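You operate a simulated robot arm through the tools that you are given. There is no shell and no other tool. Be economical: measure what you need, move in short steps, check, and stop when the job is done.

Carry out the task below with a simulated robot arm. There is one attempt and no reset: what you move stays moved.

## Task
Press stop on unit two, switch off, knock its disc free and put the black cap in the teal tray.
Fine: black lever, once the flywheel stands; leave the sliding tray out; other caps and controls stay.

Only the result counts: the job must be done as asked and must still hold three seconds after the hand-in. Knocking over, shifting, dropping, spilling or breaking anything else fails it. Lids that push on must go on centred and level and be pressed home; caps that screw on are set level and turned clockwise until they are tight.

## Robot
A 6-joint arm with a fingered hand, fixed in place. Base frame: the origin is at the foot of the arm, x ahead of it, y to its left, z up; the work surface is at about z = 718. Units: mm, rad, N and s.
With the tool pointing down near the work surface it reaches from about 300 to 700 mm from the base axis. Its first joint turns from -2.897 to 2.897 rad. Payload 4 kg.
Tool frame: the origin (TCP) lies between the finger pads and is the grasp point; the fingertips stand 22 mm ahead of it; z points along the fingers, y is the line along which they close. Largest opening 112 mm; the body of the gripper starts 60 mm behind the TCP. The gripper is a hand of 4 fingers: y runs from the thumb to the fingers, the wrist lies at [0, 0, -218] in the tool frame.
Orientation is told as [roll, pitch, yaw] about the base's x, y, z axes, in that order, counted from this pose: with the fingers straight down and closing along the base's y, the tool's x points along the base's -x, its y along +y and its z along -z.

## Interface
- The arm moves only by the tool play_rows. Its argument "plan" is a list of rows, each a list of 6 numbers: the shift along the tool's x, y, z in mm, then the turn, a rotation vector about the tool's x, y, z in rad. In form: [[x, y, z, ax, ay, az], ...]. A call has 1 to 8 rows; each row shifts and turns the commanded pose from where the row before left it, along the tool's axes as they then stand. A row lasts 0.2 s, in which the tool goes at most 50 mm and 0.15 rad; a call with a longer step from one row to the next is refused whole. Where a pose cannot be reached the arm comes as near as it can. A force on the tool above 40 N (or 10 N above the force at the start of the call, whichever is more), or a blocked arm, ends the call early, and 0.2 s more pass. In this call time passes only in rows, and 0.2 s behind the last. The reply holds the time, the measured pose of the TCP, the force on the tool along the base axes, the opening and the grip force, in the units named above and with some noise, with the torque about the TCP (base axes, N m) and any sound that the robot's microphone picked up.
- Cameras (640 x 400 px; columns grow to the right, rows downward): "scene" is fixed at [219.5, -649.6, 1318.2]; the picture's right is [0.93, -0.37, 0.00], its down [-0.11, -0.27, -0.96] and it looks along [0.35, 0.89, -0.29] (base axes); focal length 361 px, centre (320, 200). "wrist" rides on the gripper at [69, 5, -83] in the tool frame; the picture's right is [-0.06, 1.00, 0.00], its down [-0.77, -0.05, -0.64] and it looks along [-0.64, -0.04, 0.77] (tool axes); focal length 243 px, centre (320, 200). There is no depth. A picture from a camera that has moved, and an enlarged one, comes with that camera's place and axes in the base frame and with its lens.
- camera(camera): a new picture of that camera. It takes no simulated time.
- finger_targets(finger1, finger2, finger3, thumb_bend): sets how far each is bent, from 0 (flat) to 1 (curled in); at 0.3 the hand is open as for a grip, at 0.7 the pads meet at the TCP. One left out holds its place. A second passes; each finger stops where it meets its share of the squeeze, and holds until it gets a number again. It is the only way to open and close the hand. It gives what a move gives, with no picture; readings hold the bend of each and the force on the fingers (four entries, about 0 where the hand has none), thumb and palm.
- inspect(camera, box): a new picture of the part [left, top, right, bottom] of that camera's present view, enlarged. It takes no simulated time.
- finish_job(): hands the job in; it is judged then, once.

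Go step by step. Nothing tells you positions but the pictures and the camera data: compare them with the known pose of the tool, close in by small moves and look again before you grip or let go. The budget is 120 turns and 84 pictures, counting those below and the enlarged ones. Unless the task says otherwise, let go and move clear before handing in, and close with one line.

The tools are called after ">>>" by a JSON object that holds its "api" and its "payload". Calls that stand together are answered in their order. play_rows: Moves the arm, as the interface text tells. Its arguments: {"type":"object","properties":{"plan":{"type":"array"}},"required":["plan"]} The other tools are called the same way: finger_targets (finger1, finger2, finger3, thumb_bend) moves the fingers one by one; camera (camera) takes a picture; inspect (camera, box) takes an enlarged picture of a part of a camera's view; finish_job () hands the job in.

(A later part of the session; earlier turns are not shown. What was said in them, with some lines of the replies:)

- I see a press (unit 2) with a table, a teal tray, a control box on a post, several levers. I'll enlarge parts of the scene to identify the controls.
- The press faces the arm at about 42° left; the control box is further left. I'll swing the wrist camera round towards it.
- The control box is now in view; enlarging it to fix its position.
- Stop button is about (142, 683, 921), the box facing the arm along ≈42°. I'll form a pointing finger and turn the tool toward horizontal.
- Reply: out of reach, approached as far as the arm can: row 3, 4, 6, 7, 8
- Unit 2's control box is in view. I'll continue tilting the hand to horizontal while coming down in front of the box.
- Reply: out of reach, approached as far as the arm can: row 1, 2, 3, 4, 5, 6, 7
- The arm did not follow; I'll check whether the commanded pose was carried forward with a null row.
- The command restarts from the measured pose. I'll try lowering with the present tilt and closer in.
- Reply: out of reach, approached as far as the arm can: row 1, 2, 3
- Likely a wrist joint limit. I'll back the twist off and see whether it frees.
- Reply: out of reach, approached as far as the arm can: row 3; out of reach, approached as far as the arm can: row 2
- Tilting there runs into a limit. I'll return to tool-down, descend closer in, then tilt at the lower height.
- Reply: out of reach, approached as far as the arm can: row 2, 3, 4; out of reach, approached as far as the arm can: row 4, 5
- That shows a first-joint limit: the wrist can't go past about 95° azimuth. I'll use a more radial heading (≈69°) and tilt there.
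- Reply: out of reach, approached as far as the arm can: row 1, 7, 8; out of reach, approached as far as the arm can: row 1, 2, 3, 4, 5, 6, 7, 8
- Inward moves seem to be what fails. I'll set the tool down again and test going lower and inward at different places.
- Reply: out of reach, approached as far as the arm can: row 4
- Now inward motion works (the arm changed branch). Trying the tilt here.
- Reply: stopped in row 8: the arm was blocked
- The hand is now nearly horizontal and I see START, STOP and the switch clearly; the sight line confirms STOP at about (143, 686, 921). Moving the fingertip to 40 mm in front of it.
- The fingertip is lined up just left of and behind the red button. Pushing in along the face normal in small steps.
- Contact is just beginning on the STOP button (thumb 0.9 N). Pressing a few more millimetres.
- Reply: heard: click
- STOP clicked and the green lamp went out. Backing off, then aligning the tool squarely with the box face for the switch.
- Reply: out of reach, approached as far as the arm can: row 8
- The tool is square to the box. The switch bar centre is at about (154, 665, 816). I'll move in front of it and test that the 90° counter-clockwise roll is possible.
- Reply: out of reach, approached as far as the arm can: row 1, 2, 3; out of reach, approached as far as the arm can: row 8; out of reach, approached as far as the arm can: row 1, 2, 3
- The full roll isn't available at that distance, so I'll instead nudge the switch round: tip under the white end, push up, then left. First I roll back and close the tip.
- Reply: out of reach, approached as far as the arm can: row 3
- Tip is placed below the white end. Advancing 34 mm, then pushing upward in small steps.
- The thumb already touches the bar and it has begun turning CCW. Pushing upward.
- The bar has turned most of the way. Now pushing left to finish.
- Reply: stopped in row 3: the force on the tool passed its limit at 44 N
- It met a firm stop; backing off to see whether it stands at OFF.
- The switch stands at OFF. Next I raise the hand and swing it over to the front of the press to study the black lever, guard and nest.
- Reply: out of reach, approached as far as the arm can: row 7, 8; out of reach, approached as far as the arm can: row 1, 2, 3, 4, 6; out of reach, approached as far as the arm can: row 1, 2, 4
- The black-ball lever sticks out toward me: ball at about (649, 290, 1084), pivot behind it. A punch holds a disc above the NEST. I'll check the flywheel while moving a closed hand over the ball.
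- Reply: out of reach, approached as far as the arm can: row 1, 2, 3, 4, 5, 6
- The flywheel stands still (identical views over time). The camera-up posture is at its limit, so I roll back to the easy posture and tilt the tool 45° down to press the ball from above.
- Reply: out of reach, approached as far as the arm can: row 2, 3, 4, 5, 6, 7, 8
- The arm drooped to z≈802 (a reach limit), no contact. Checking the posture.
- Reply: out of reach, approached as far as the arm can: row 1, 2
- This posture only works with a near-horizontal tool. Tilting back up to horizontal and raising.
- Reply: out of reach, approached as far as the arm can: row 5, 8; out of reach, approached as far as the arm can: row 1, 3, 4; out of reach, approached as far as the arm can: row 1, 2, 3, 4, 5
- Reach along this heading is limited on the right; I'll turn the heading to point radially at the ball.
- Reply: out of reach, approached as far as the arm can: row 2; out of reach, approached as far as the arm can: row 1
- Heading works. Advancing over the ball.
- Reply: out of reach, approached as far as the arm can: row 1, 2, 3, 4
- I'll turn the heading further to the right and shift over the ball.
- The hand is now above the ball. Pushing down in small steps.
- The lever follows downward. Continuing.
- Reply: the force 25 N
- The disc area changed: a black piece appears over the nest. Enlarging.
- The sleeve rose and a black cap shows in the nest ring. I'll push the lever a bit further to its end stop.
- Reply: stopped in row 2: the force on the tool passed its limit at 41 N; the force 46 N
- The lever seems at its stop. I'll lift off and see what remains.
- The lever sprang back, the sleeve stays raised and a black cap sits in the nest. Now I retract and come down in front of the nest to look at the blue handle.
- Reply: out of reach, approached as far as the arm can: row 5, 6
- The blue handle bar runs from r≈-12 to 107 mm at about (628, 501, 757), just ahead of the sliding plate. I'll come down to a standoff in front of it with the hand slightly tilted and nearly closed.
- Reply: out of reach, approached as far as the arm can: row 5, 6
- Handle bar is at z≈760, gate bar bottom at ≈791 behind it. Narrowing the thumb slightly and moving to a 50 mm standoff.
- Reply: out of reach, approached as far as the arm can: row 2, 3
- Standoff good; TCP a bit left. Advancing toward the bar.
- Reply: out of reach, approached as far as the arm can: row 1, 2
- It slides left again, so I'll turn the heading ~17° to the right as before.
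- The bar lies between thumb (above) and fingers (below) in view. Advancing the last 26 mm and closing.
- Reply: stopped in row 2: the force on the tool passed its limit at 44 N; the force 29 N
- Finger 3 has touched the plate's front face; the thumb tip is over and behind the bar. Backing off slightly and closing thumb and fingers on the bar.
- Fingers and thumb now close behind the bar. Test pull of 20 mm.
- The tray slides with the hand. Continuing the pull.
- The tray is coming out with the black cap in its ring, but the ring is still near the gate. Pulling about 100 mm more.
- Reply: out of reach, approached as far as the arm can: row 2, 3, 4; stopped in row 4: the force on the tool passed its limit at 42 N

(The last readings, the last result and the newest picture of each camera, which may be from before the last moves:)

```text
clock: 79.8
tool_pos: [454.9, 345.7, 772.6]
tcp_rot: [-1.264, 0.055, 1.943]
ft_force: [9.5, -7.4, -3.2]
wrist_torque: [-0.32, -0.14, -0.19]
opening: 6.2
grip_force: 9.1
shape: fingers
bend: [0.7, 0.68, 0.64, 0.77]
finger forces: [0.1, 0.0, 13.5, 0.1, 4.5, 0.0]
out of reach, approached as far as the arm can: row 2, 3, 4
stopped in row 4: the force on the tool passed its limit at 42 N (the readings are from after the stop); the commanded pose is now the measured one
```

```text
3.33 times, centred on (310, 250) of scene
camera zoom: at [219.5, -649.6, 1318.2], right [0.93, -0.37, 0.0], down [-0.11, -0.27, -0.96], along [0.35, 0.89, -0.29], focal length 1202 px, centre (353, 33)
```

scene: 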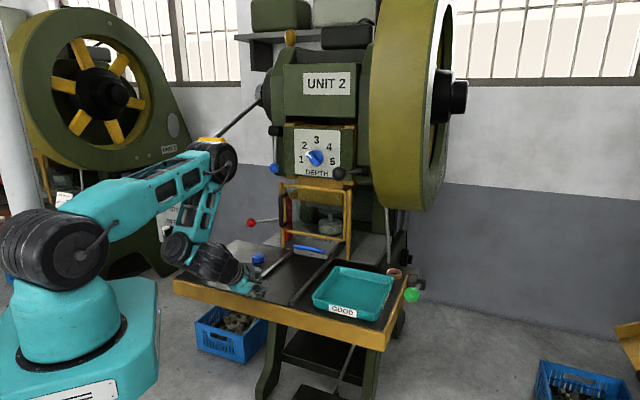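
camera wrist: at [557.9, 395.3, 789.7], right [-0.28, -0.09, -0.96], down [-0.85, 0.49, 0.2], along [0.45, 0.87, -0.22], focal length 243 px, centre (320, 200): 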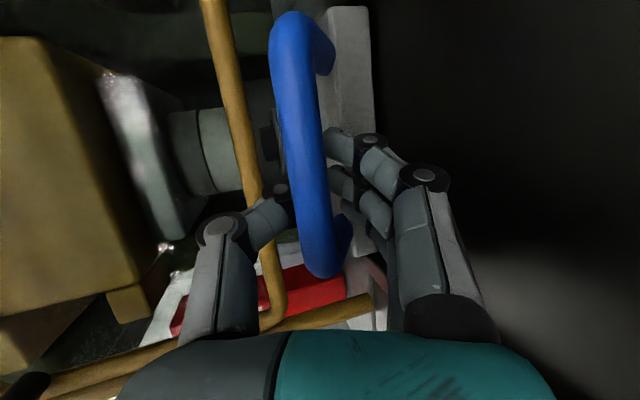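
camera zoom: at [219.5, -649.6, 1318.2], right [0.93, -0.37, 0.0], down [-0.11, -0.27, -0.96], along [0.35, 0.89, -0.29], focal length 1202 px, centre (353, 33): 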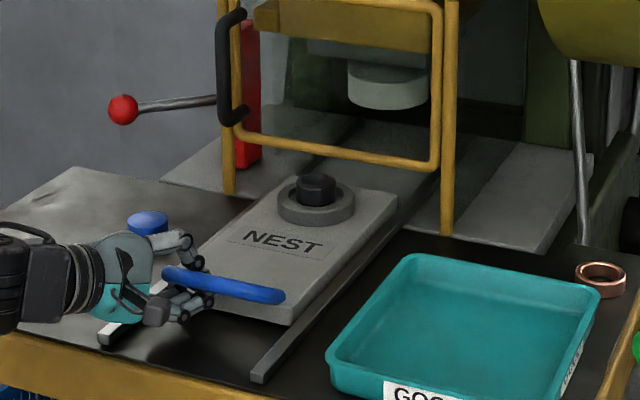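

The ring is just clear of the gate. I'll steepen the tilt about the bar while pulling a bit more, since the arm limits at this angle.

>>> {"api": "play_rows", "payload": {"plan": [[0, 0, 0, -0.1, 0, 0], [4, 6, -12, -0.1, 0, 0], [4, 7, -12, -0.1, 0, 0], [4, 8, -11, -0.05, 0, 0], [4, 8, -11, 0, 0, 0], [4, 8, -11, 0, 0, 0]]}}

```text
clock: 80.7
tool_pos: [433.4, 323.6, 771.1]
tcp_rot: [-0.962, 0.065, 1.938]
ft_force: [7.2, -11.1, -4.3]
wrist_torque: [-0.31, -0.19, -0.11]
opening: 6.1
grip_force: 7.8
shape: fingers
bend: [0.7, 0.68, 0.66, 0.78]
finger forces: [0.1, 0.0, 15.8, 0.1, 0.0, 0.0]
stopped in row 4: the force on the tool passed its limit at 42 N (the readings are from after the stop); the commanded pose is now the measured one
```

>>> {"api": "play_rows", "payload": {"plan": [[4, 0, 0, 0, 0, 0], [6, 7, -10, 0, 0, 0], [6, 7, -10, 0, 0, 0], [6, 7, -10, 0, 0, 0]]}}

>>> {"api": "inspect", "payload": {"camera": "scene", "box": [230, 190, 390, 310]}}

```text
clock: 81.7
tool_pos: [407.5, 291.0, 773.6]
tcp_rot: [-0.965, 0.061, 1.941]
ft_force: [-0.3, -0.2, -1.5]
wrist_torque: [0.0, 0.0, 0.02]
opening: 6.9
grip_force: 0.8
shape: fingers
bend: [0.69, 0.68, 0.69, 0.78]
finger forces: [0.4, 0.0, 1.2, 0.0, 0.0, 0.1]
```

```text
3.33 times, centred on (310, 250) of scene
camera zoom: at [219.5, -649.6, 1318.2], right [0.93, -0.37, 0.0], down [-0.11, -0.27, -0.96], along [0.35, 0.89, -0.29], focal length 1202 px, centre (353, 33)
```

zoom: 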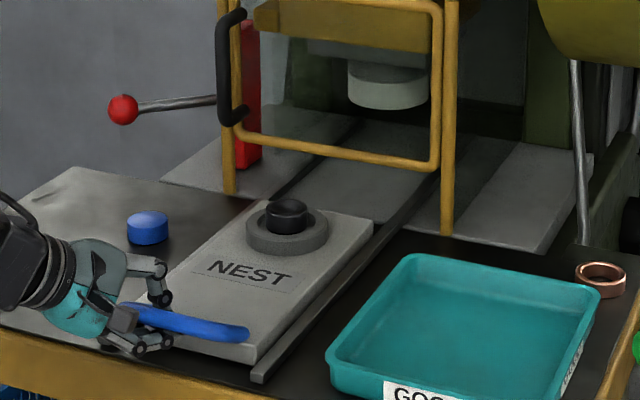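

Tray well out; cap about (573, 446). A little more pull (to the rail end) makes the cap easier to reach.

>>> {"api": "play_rows", "payload": {"plan": [[6, 7, -10, -0.03, 0, 0], [6, 7, -10, -0.03, 0, 0], [6, 7, -10, -0.03, 0, 0]]}}

```text
clock: 82.5
tool_pos: [381.0, 265.9, 776.2]
tcp_rot: [-0.878, 0.058, 1.946]
ft_force: [14.1, 24.7, -14.2]
wrist_torque: [0.09, 0.07, 0.23]
opening: 12.0
grip_force: 13.1
shape: fingers
bend: [0.67, 0.68, 0.69, 0.69]
finger forces: [1.3, 2.2, 1.2, 0.0, 21.9, 0.0]
```

End stop reached. Easing the load and letting go of the handle.

>>> {"api": "play_rows", "payload": {"plan": [[-2, -3, 3, 0, 0, 0]]}}

>>> {"api": "finger_targets", "payload": {"finger1": 0.54, "finger2": 0.54, "finger3": 0.54, "thumb_bend": 0.42}}

>>> {"api": "camera", "payload": {"camera": "wrist"}}

```text
clock: 82.9
tool_pos: [381.3, 267.1, 774.0]
tcp_rot: [-0.876, 0.059, 1.943]
ft_force: [3.7, 18.8, -3.7]
wrist_torque: [0.06, 0.08, 0.14]
opening: 10.9
grip_force: 9.8
shape: fingers
bend: [0.68, 0.69, 0.69, 0.7]
finger forces: [1.7, 0.9, 0.4, 0.0, 16.8, 0.0]
```

```text
clock: 83.9
tool_pos: [382.2, 265.6, 773.5]
tcp_rot: [-0.875, 0.059, 1.941]
ft_force: [0.6, -0.9, -0.2]
wrist_torque: [0.0, 0.01, -0.01]
opening: 62.6
grip_force: 0.1
shape: fingers
bend: [0.54, 0.54, 0.54, 0.42]
finger forces: [0.1, 0.0, 0.0, 0.0, 0.0, 0.1]
```

```text
15 pictures are left
camera wrist: at [343.7, 180.8, 828.3], right [-0.6, -0.21, -0.77], down [-0.72, 0.57, 0.4], along [0.35, 0.79, -0.5], focal length 243 px, centre (320, 200)
```

wrist: 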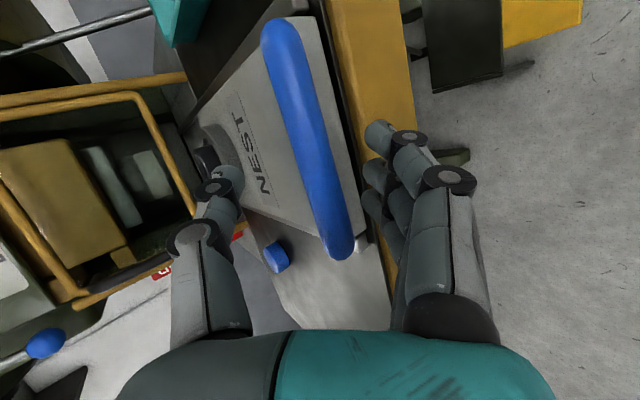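

Released. Withdrawing along the fingers, then up and outward over the bar.

>>> {"api": "play_rows", "payload": {"plan": [[0, 0, -15, 0, 0, 0], [0, 0, -15, 0, 0, 0], [-2, -29, -12, 0, 0, 0], [-2, -29, -12, 0, 0, 0], [-5, -30, 0, 0, 0, 0], [-5, -30, 0, 0, 0, 0]]}}

```text
clock: 85.3
tool_pos: [411.0, 298.2, 898.4]
tcp_rot: [-0.872, 0.061, 1.942]
ft_force: [0.3, 0.5, 0.7]
wrist_torque: [0.02, 0.0, 0.0]
opening: 62.6
grip_force: 0.1
shape: fingers
bend: [0.54, 0.54, 0.54, 0.42]
finger forces: [0.1, 0.1, 0.0, 0.1, 0.1, 0.1]
```

>>> {"api": "play_rows", "payload": {"plan": [[-16.5, -21.7, 37, 0, 0, 0], [-16.5, -21.7, 37, 0, 0, 0], [-16.5, -21.7, 37, 0, 0, 0], [-10, -15, 25, 0, 0, 0]]}}

>>> {"api": "play_rows", "payload": {"plan": [[0, 0, 0, -0.145, 0, 0], [0, 0, 0, -0.145, 0, 0], [0, 0, 0, -0.145, 0, 0], [0, 0, 0, -0.145, 0, 0], [0, 0, 0, -0.145, 0, 0]]}}

>>> {"api": "finger_targets", "payload": {"finger1": 0.4, "finger2": 0.4, "finger3": 0.4, "thumb_bend": 0.4}}

>>> {"api": "camera", "payload": {"camera": "wrist"}}

```text
clock: 86.3
tool_pos: [532.8, 408.9, 869.0]
tcp_rot: [-0.874, 0.06, 1.94]
ft_force: [-0.4, 0.8, -0.2]
wrist_torque: [0.0, -0.02, -0.02]
opening: 62.6
grip_force: 0.1
shape: fingers
bend: [0.54, 0.54, 0.54, 0.42]
finger forces: [0.0, 0.0, 0.0, 0.1, 0.0, 0.1]
```

```text
clock: 87.5
tool_pos: [531.7, 409.1, 869.7]
tcp_rot: [-0.149, 0.06, 1.942]
ft_force: [0.0, -0.4, -0.5]
wrist_torque: [-0.01, -0.01, 0.01]
opening: 62.6
grip_force: 0.1
shape: fingers
bend: [0.54, 0.54, 0.54, 0.42]
finger forces: [0.0, 0.0, 0.0, 0.0, 0.0, 0.0]
```

```text
clock: 88.5
tool_pos: [531.1, 409.0, 869.9]
tcp_rot: [-0.15, 0.059, 1.942]
ft_force: [0.1, 0.2, -0.3]
wrist_torque: [0.0, -0.02, 0.02]
opening: 84.8
grip_force: 0.2
shape: fingers
bend: [0.4, 0.4, 0.4, 0.4]
finger forces: [0.0, 0.0, 0.1, 0.0, 0.0, 0.1]
```

```text
14 pictures are left
camera wrist: at [538.9, 343.4, 954.8], right [-0.94, -0.31, -0.15], down [-0.34, 0.73, 0.6], along [-0.07, 0.61, -0.79], focal length 243 px, centre (320, 200)
```

wrist: 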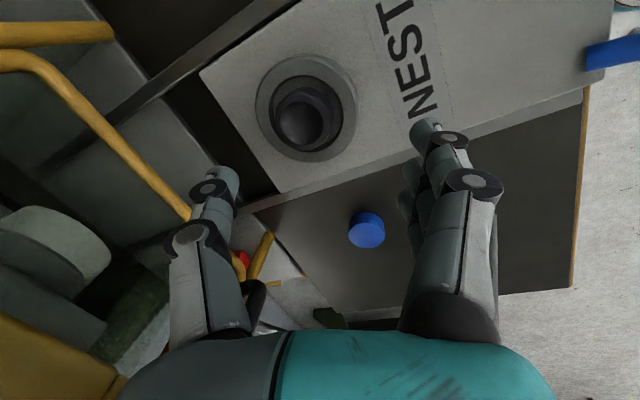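

Tool-down works here and the cap in its ring is in view. Enlarging to fix it.

>>> {"api": "inspect", "payload": {"camera": "wrist", "box": [240, 40, 380, 180]}}

```text
2.86 times, centred on (310, 110) of wrist
camera zoom: at [538.9, 343.4, 954.8], right [-0.94, -0.31, -0.15], down [-0.34, 0.73, 0.6], along [-0.07, 0.61, -0.79], focal length 693 px, centre (349, 457)
```

zoom: 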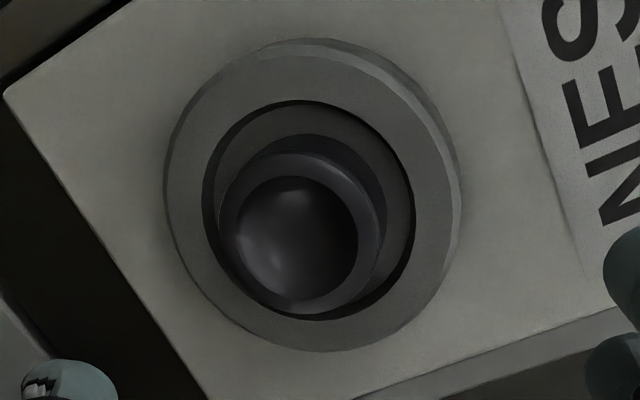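

Black cap centre ≈ (560, 416), top z ≈ 772, about 42 mm across. Descending most of the way.

>>> {"api": "play_rows", "payload": {"plan": [[0, -6, 30, 0, 0, 0], [0, -5, 30, 0, 0, 0], [-1, -2, 15, 0, 0, 0]]}}

>>> {"api": "camera", "payload": {"camera": "wrist"}}

>>> {"api": "inspect", "payload": {"camera": "scene", "box": [260, 200, 360, 280]}}

```text
clock: 89.3
tool_pos: [553.7, 414.7, 797.4]
tcp_rot: [-0.15, 0.059, 1.941]
ft_force: [-0.3, 0.1, 0.4]
wrist_torque: [0.0, 0.03, -0.03]
opening: 84.9
grip_force: 0.1
shape: fingers
bend: [0.4, 0.4, 0.4, 0.4]
finger forces: [0.1, 0.0, 0.0, 0.0, 0.0, 0.1]
```

```text
12 pictures are left
camera wrist: at [561.4, 348.6, 882.6], right [-0.94, -0.31, -0.15], down [-0.34, 0.73, 0.6], along [-0.07, 0.61, -0.79], focal length 243 px, centre (320, 200)
```

wrist: 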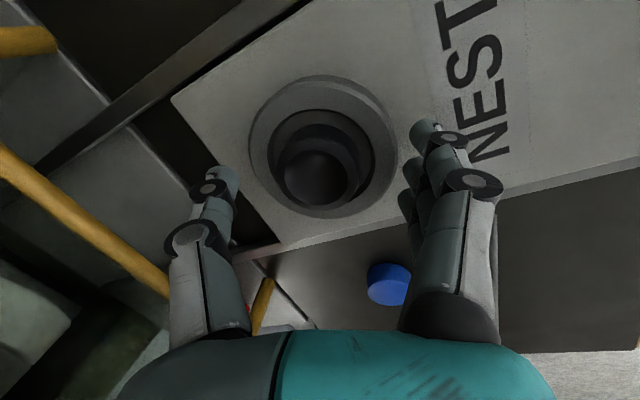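

```text
5.00 times, centred on (310, 240) of scene
camera zoom: at [219.5, -649.6, 1318.2], right [0.93, -0.37, 0.0], down [-0.11, -0.27, -0.96], along [0.35, 0.89, -0.29], focal length 1804 px, centre (370, 0)
```

zoom: 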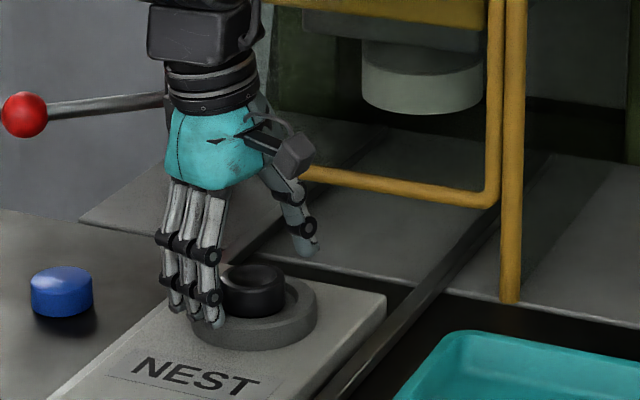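

The hand straddles the cap well; small correction, final descent, and close.

>>> {"api": "play_rows", "payload": {"plan": [[-3, -1, 8, 0, 0, 0], [-2, -2, 8, 0, 0, 0]]}}

>>> {"api": "finger_targets", "payload": {"finger1": 0.7, "finger2": 0.7, "finger3": 0.7, "thumb_bend": 0.7}}

```text
clock: 89.9
tool_pos: [557.3, 420.5, 782.3]
tcp_rot: [-0.151, 0.059, 1.941]
ft_force: [-2.5, -1.5, 0.9]
wrist_torque: [-0.07, 0.13, -0.02]
opening: 85.1
grip_force: 0.9
shape: fingers
bend: [0.4, 0.37, 0.4, 0.4]
finger forces: [0.2, 2.0, 0.0, 0.0, 0.0, 0.0]
```

```text
clock: 90.9
tool_pos: [555.8, 419.7, 782.9]
tcp_rot: [-0.15, 0.059, 1.945]
ft_force: [-12.6, 18.4, -3.1]
wrist_torque: [0.36, 0.28, -0.35]
opening: 47.4
grip_force: 21.3
shape: fingers
bend: [0.53, 0.47, 0.49, 0.61]
finger forces: [6.3, 6.3, 13.3, 0.1, 17.3, 0.1]
```

>>> {"api": "inspect", "payload": {"camera": "scene", "box": [270, 220, 340, 280]}}

>>> {"api": "camera", "payload": {"camera": "wrist"}}

```text
6.67 times, centred on (305, 250) of scene
camera zoom: at [219.5, -649.6, 1318.2], right [0.93, -0.37, 0.0], down [-0.11, -0.27, -0.96], along [0.35, 0.89, -0.29], focal length 2405 px, centre (420, -133)
```

zoom: 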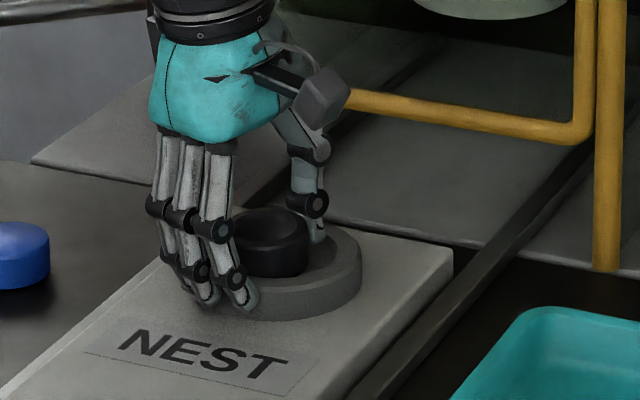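

```text
9 pictures are left
camera wrist: at [564.1, 354.9, 867.5], right [-0.94, -0.31, -0.15], down [-0.34, 0.73, 0.6], along [-0.07, 0.61, -0.79], focal length 243 px, centre (320, 200)
```

wrist: 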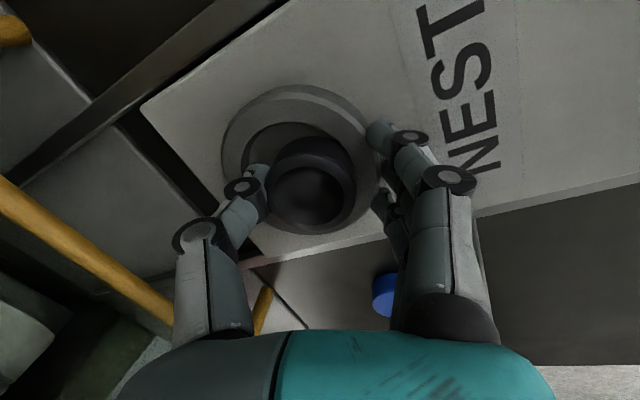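

The fingers caught the ring's outside. Triangulation puts the cap top at z≈784. I'll open, rise, shift slightly, and re-grip higher.

>>> {"api": "finger_targets", "payload": {"finger1": 0.4, "finger2": 0.4, "finger3": 0.4, "thumb_bend": 0.45}}

>>> {"api": "play_rows", "payload": {"plan": [[0, 0, -10, 0, 0, 0], [6, -4, -7, 0, 0, 0]]}}

>>> {"api": "finger_targets", "payload": {"finger1": 0.5, "finger2": 0.5, "finger3": 0.5, "thumb_bend": 0.5}}

>>> {"api": "play_rows", "payload": {"plan": [[0, 0, 4, 0, 0, 0], [0, 0, 4, 0, 0, 0]]}}

>>> {"api": "camera", "payload": {"camera": "wrist"}}

```text
clock: 91.9
tool_pos: [556.8, 418.1, 782.1]
tcp_rot: [-0.15, 0.06, 1.941]
ft_force: [-0.8, 0.0, 0.5]
wrist_torque: [0.01, 0.02, -0.01]
opening: 78.0
grip_force: 0.4
shape: fingers
bend: [0.4, 0.4, 0.4, 0.45]
finger forces: [0.0, 0.0, 0.0, 0.0, 0.2, 0.0]
```

```text
clock: 92.5
tool_pos: [559.5, 415.0, 799.4]
tcp_rot: [-0.151, 0.059, 1.94]
ft_force: [0.0, 0.7, 0.3]
wrist_torque: [0.03, -0.01, -0.03]
opening: 78.0
grip_force: 0.0
shape: fingers
bend: [0.4, 0.4, 0.4, 0.45]
finger forces: [0.0, 0.0, 0.0, 0.0, 0.0, 0.0]
```

```text
clock: 93.5
tool_pos: [560.1, 414.9, 800.2]
tcp_rot: [-0.15, 0.059, 1.941]
ft_force: [-0.3, -0.4, -0.2]
wrist_torque: [-0.04, 0.01, 0.01]
opening: 58.5
grip_force: 0.1
shape: fingers
bend: [0.5, 0.5, 0.5, 0.5]
finger forces: [0.0, 0.0, 0.1, 0.1, 0.0, 0.1]
```

```text
clock: 94.1
tool_pos: [561.5, 415.1, 792.3]
tcp_rot: [-0.153, 0.06, 1.94]
ft_force: [-1.8, -0.6, 10.4]
wrist_torque: [-0.05, 0.44, 0.0]
opening: 58.2
grip_force: 5.1
shape: fingers
bend: [0.5, 0.5, 0.5, 0.5]
finger forces: [0.0, 3.7, 7.5, 0.0, 0.0, 0.0]
```

```text
8 pictures are left
camera wrist: at [569.3, 350.1, 877.7], right [-0.94, -0.31, -0.16], down [-0.34, 0.73, 0.6], along [-0.07, 0.61, -0.79], focal length 243 px, centre (320, 200)
```

wrist: 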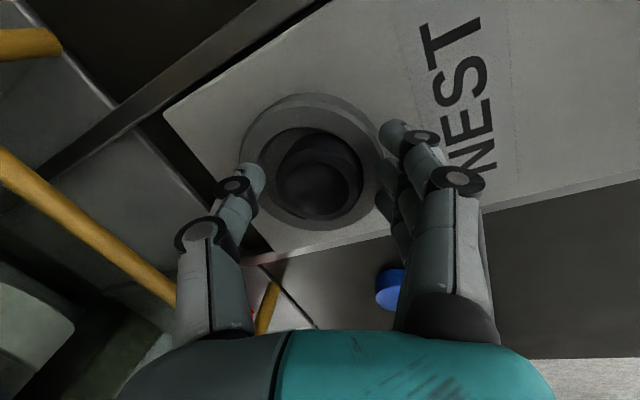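

Finger tips rest on the ring top, so the height is right. Rising 2 mm and closing on the cap.

>>> {"api": "play_rows", "payload": {"plan": [[0, 0, -2.5, 0, 0, 0]]}}

>>> {"api": "finger_targets", "payload": {"finger1": 0.7, "finger2": 0.7, "finger3": 0.7, "thumb_bend": 0.7}}

>>> {"api": "play_rows", "payload": {"plan": [[0, 0, -10, 0, 0, 0], [0, 0, -15, 0, 0, 0], [0, 0, -25, 0, 0, 0]]}}

>>> {"api": "inspect", "payload": {"camera": "scene", "box": [260, 200, 360, 280]}}

```text
clock: 94.5
tool_pos: [561.6, 414.5, 793.0]
tcp_rot: [-0.151, 0.059, 1.941]
ft_force: [-1.1, 0.1, 4.3]
wrist_torque: [0.01, 0.21, -0.05]
opening: 58.2
grip_force: 2.2
shape: fingers
bend: [0.5, 0.5, 0.5, 0.5]
finger forces: [0.1, 0.9, 3.8, 0.0, 0.0, 0.1]
```

```text
clock: 95.5
tool_pos: [561.9, 416.0, 793.5]
tcp_rot: [-0.151, 0.06, 1.94]
ft_force: [-0.3, 4.2, 4.2]
wrist_torque: [0.13, 0.1, 0.01]
opening: 23.0
grip_force: 14.8
shape: fingers
bend: [0.7, 0.51, 0.52, 0.63]
finger forces: [0.0, 6.3, 9.1, 0.0, 13.9, 0.1]
```

```text
clock: 96.3
tool_pos: [553.8, 415.7, 842.8]
tcp_rot: [-0.151, 0.061, 1.94]
ft_force: [-0.3, 0.1, -0.7]
wrist_torque: [-0.03, -0.02, 0.01]
opening: 21.0
grip_force: 10.4
shape: fingers
bend: [0.7, 0.55, 0.56, 0.64]
finger forces: [0.2, 5.0, 5.2, 0.0, 10.8, 0.0]
```

```text
5.00 times, centred on (310, 240) of scene
camera zoom: at [219.5, -649.6, 1318.2], right [0.93, -0.37, 0.0], down [-0.11, -0.27, -0.96], along [0.35, 0.89, -0.29], focal length 1804 px, centre (370, 0)
```

zoom: 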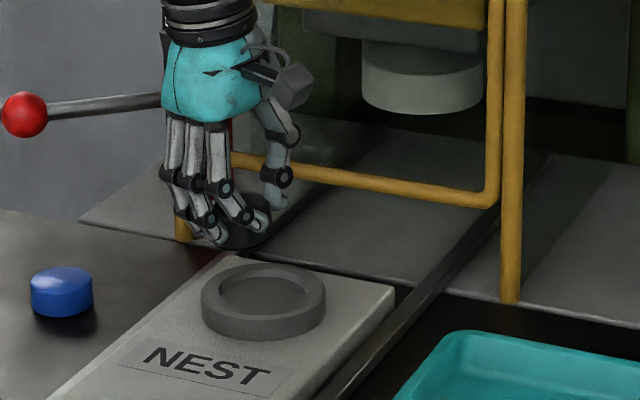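

The black cap is lifted from the nest. Carrying it over to the teal tray.

>>> {"api": "play_rows", "payload": {"plan": [[15, 0, -5, 0, 0, 0], [30, 0.5, 0, 0, 0, 0], [30, 0.5, 0, 0, 0, 0], [30, 0.5, 0, 0, 0, 0], [30, 0.5, 0, 0, 0, 0], [30, 0.5, 0, 0, 0, 0], [30, 0.5, 0, 0, 0, 0], [20, 0, 0, 0, 0, 0]]}}

>>> {"api": "camera", "payload": {"camera": "wrist"}}

```text
clock: 98.1
tool_pos: [549.9, 294.0, 847.8]
tcp_rot: [-0.153, 0.052, 1.922]
ft_force: [0.4, -0.2, -0.8]
wrist_torque: [-0.02, -0.02, -0.02]
opening: 21.1
grip_force: 10.5
shape: fingers
bend: [0.7, 0.55, 0.56, 0.64]
finger forces: [0.1, 5.1, 5.4, 0.0, 10.8, 0.0]
out of reach, approached as far as the arm can: row 4, 5, 6, 7, 8
```

```text
6 pictures are left
camera wrist: at [556.4, 228.2, 932.7], right [-0.95, -0.29, -0.16], down [-0.32, 0.73, 0.6], along [-0.06, 0.62, -0.78], focal length 243 px, centre (320, 200)
```

wrist: 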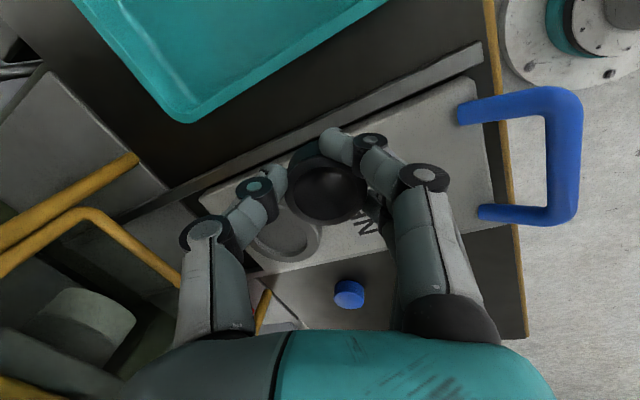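

The cap is held firmly. As before, the heading must turn right with the arm; rotating the tool and continuing.

>>> {"api": "play_rows", "payload": {"plan": [[0, 0, 0, 0, 0, 0.12], [0, 0, 0, 0, 0, 0.12], [0, 0, 0, 0, 0, 0.12], [15, -10, 0, 0, 0, 0], [20, -15, 0, 0, 0, 0]]}}

```text
clock: 99.3
tool_pos: [574.3, 260.0, 852.8]
tcp_rot: [-0.163, 0.002, 1.585]
ft_force: [0.0, 0.6, 0.0]
wrist_torque: [-0.02, -0.01, 0.0]
opening: 21.0
grip_force: 10.6
shape: fingers
bend: [0.7, 0.55, 0.56, 0.64]
finger forces: [0.1, 5.1, 5.2, 0.1, 10.7, 0.0]
```

>>> {"api": "play_rows", "payload": {"plan": [[17, -19, 3, 0, 0, 0], [17, -19, 3, 0, 0, 0], [16, -18, 3, 0, 0, 0]]}}

>>> {"api": "inspect", "payload": {"camera": "scene", "box": [280, 210, 420, 330]}}

```text
clock: 100.1
tool_pos: [632.7, 209.4, 851.5]
tcp_rot: [-0.161, 0.004, 1.585]
ft_force: [-0.8, -0.4, -0.3]
wrist_torque: [0.0, 0.02, -0.04]
opening: 21.0
grip_force: 10.4
shape: fingers
bend: [0.7, 0.55, 0.56, 0.64]
finger forces: [0.2, 5.1, 5.3, 0.0, 10.8, 0.1]
```

```text
3.33 times, centred on (350, 270) of scene
camera zoom: at [219.5, -649.6, 1318.2], right [0.93, -0.37, 0.0], down [-0.11, -0.27, -0.96], along [0.35, 0.89, -0.29], focal length 1202 px, centre (220, -33)
```

zoom: 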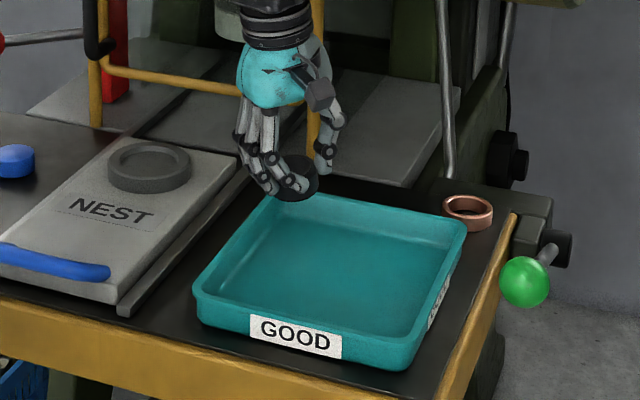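

Shifting ~35 mm further into the tray's middle, then lowering in steps.

>>> {"api": "play_rows", "payload": {"plan": [[-15, -8, 1, 0, 0, 0], [-15, -8, 1, 0, 0, 0], [0, 3, 20, 0, 0, 0], [0, 3, 20, 0, 0, 0], [0, 2, 15, 0, 0, 0]]}}

>>> {"api": "inspect", "payload": {"camera": "scene", "box": [300, 230, 410, 330]}}

```text
clock: 101.3
tool_pos: [649.6, 240.3, 797.8]
tcp_rot: [-0.162, 0.005, 1.584]
ft_force: [-0.5, -0.5, -1.2]
wrist_torque: [0.02, -0.03, 0.0]
opening: 20.9
grip_force: 10.4
shape: fingers
bend: [0.7, 0.55, 0.56, 0.64]
finger forces: [0.1, 5.1, 5.2, 0.0, 10.7, 0.1]
```

```text
4.00 times, centred on (355, 280) of scene
camera zoom: at [219.5, -649.6, 1318.2], right [0.93, -0.37, 0.0], down [-0.11, -0.27, -0.96], along [0.35, 0.89, -0.29], focal length 1443 px, centre (180, -120)
```

zoom: 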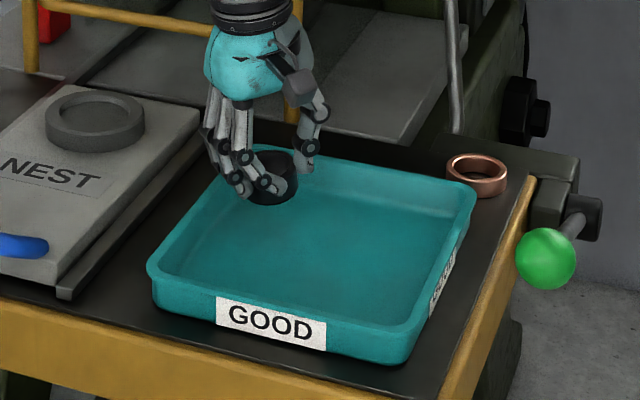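

Over the tray; a little more to the right, then lowering gently until contact.

>>> {"api": "play_rows", "payload": {"plan": [[14, 0, 0, 0, 0, 0], [0, 1, 8, 0, 0, 0], [0, 0.6, 5, 0, 0, 0], [0, 0.6, 4, 0, 0, 0], [0, 0.5, 3, 0, 0, 0], [0, 0.5, 3, 0, 0, 0]]}}

```text
clock: 102.7
tool_pos: [651.2, 226.3, 775.1]
tcp_rot: [-0.161, 0.004, 1.583]
ft_force: [0.1, 0.0, -0.4]
wrist_torque: [0.02, 0.03, 0.01]
opening: 20.7
grip_force: 11.0
shape: fingers
bend: [0.7, 0.55, 0.56, 0.64]
finger forces: [0.2, 5.1, 5.4, 0.1, 10.7, 0.1]
```

>>> {"api": "play_rows", "payload": {"plan": [[0, 0.4, 3, 0, 0, 0], [0, 0.4, 3, 0, 0, 0], [0, 0.4, 3, 0, 0, 0]]}}

```text
clock: 103.5
tool_pos: [652.1, 226.0, 765.0]
tcp_rot: [-0.162, 0.002, 1.586]
ft_force: [0.2, -1.3, -0.3]
wrist_torque: [-0.01, 0.01, 0.02]
opening: 21.0
grip_force: 10.6
shape: fingers
bend: [0.7, 0.55, 0.56, 0.64]
finger forces: [0.2, 5.1, 5.4, 0.1, 10.6, 0.0]
```

No contact yet; continuing down slowly.

>>> {"api": "play_rows", "payload": {"plan": [[0, 0.3, 3, 0, 0, 0], [0, 0.3, 3, 0, 0, 0], [0, 0.3, 2, 0, 0, 0]]}}

>>> {"api": "inspect", "payload": {"camera": "scene", "box": [320, 240, 390, 310]}}

```text
clock: 104.3
tool_pos: [652.1, 227.6, 757.4]
tcp_rot: [-0.166, 0.002, 1.585]
ft_force: [2.5, 0.1, 11.8]
wrist_torque: [0.08, 0.17, 0.02]
opening: 21.8
grip_force: 13.1
shape: fingers
bend: [0.7, 0.57, 0.58, 0.64]
finger forces: [0.0, 5.6, 5.9, 0.0, 14.2, 0.0]
```

```text
5.71 times, centred on (355, 275) of scene
camera zoom: at [219.5, -649.6, 1318.2], right [0.93, -0.37, 0.0], down [-0.11, -0.27, -0.96], along [0.35, 0.89, -0.29], focal length 2061 px, centre (120, -229)
```

zoom: 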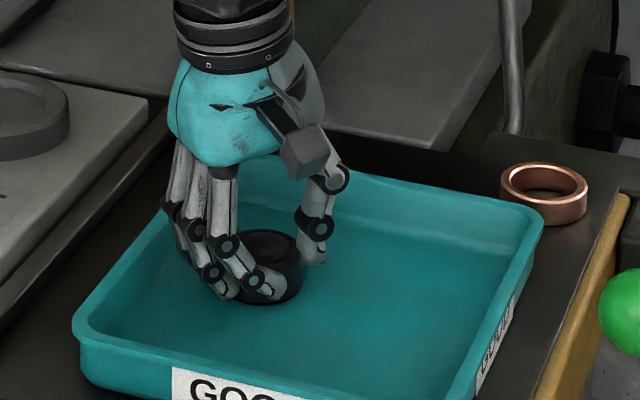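

The cap stands on the tray floor. Opening slightly and lifting away.

>>> {"api": "finger_targets", "payload": {"finger1": 0.47, "finger2": 0.47, "finger3": 0.47, "thumb_bend": 0.5}}

>>> {"api": "play_rows", "payload": {"plan": [[0, 0, -10, 0, 0, 0], [0, 0, -15, 0, 0, 0], [0, 0, -30, 0, 0, 0], [0, 0, -40, 0, 0, 0], [0, 20, -30, 0, 0, 0]]}}

>>> {"api": "camera", "payload": {"camera": "scene"}}

```text
clock: 105.3
tool_pos: [651.6, 226.4, 756.8]
tcp_rot: [-0.163, 0.004, 1.584]
ft_force: [2.9, -0.5, 7.4]
wrist_torque: [0.02, 0.15, 0.01]
opening: 58.2
grip_force: 4.2
shape: fingers
bend: [0.49, 0.5, 0.5, 0.5]
finger forces: [2.3, 2.5, 2.8, 0.0, 0.0, 0.0]
```

```text
clock: 106.5
tool_pos: [615.1, 229.1, 874.8]
tcp_rot: [-0.159, 0.004, 1.585]
ft_force: [0.2, -1.0, -1.0]
wrist_torque: [0.01, -0.02, 0.02]
opening: 61.2
grip_force: 0.1
shape: fingers
bend: [0.47, 0.47, 0.47, 0.5]
finger forces: [0.1, 0.0, 0.0, 0.0, 0.0, 0.0]
```

```text
2 pictures are left
```

scene: 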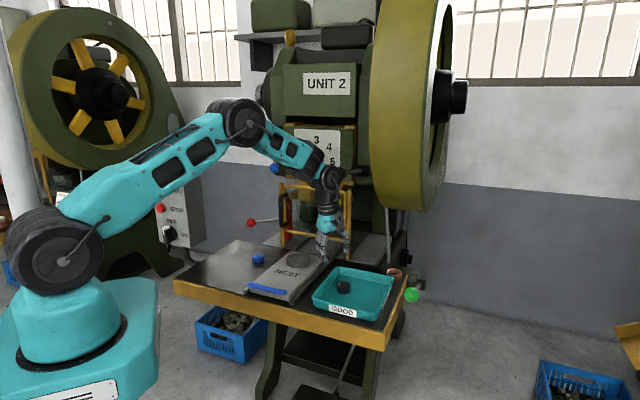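

The cap is in the teal tray and the hand is clear. One closer check before handing in.

>>> {"api": "inspect", "payload": {"camera": "scene", "box": [240, 230, 420, 330]}}

```text
3.56 times, centred on (330, 280) of scene
camera zoom: at [219.5, -649.6, 1318.2], right [0.93, -0.37, 0.0], down [-0.11, -0.27, -0.96], along [0.35, 0.89, -0.29], focal length 1282 px, centre (284, -84)
```

zoom: 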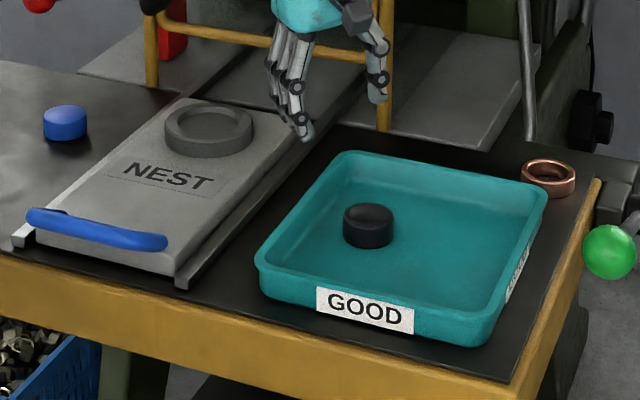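

The black cap stands flat in the teal tray, the sliding tray is out, and the other caps look untouched. Handing in.

>>> {"api": "finish_job", "payload": {}}

```text
The job is handed in.
```

Unit two is stopped and switched off, its disc was knocked free with the black lever once the flywheel stood still, the black cap is in the teal tray, and the sliding tray is left out.
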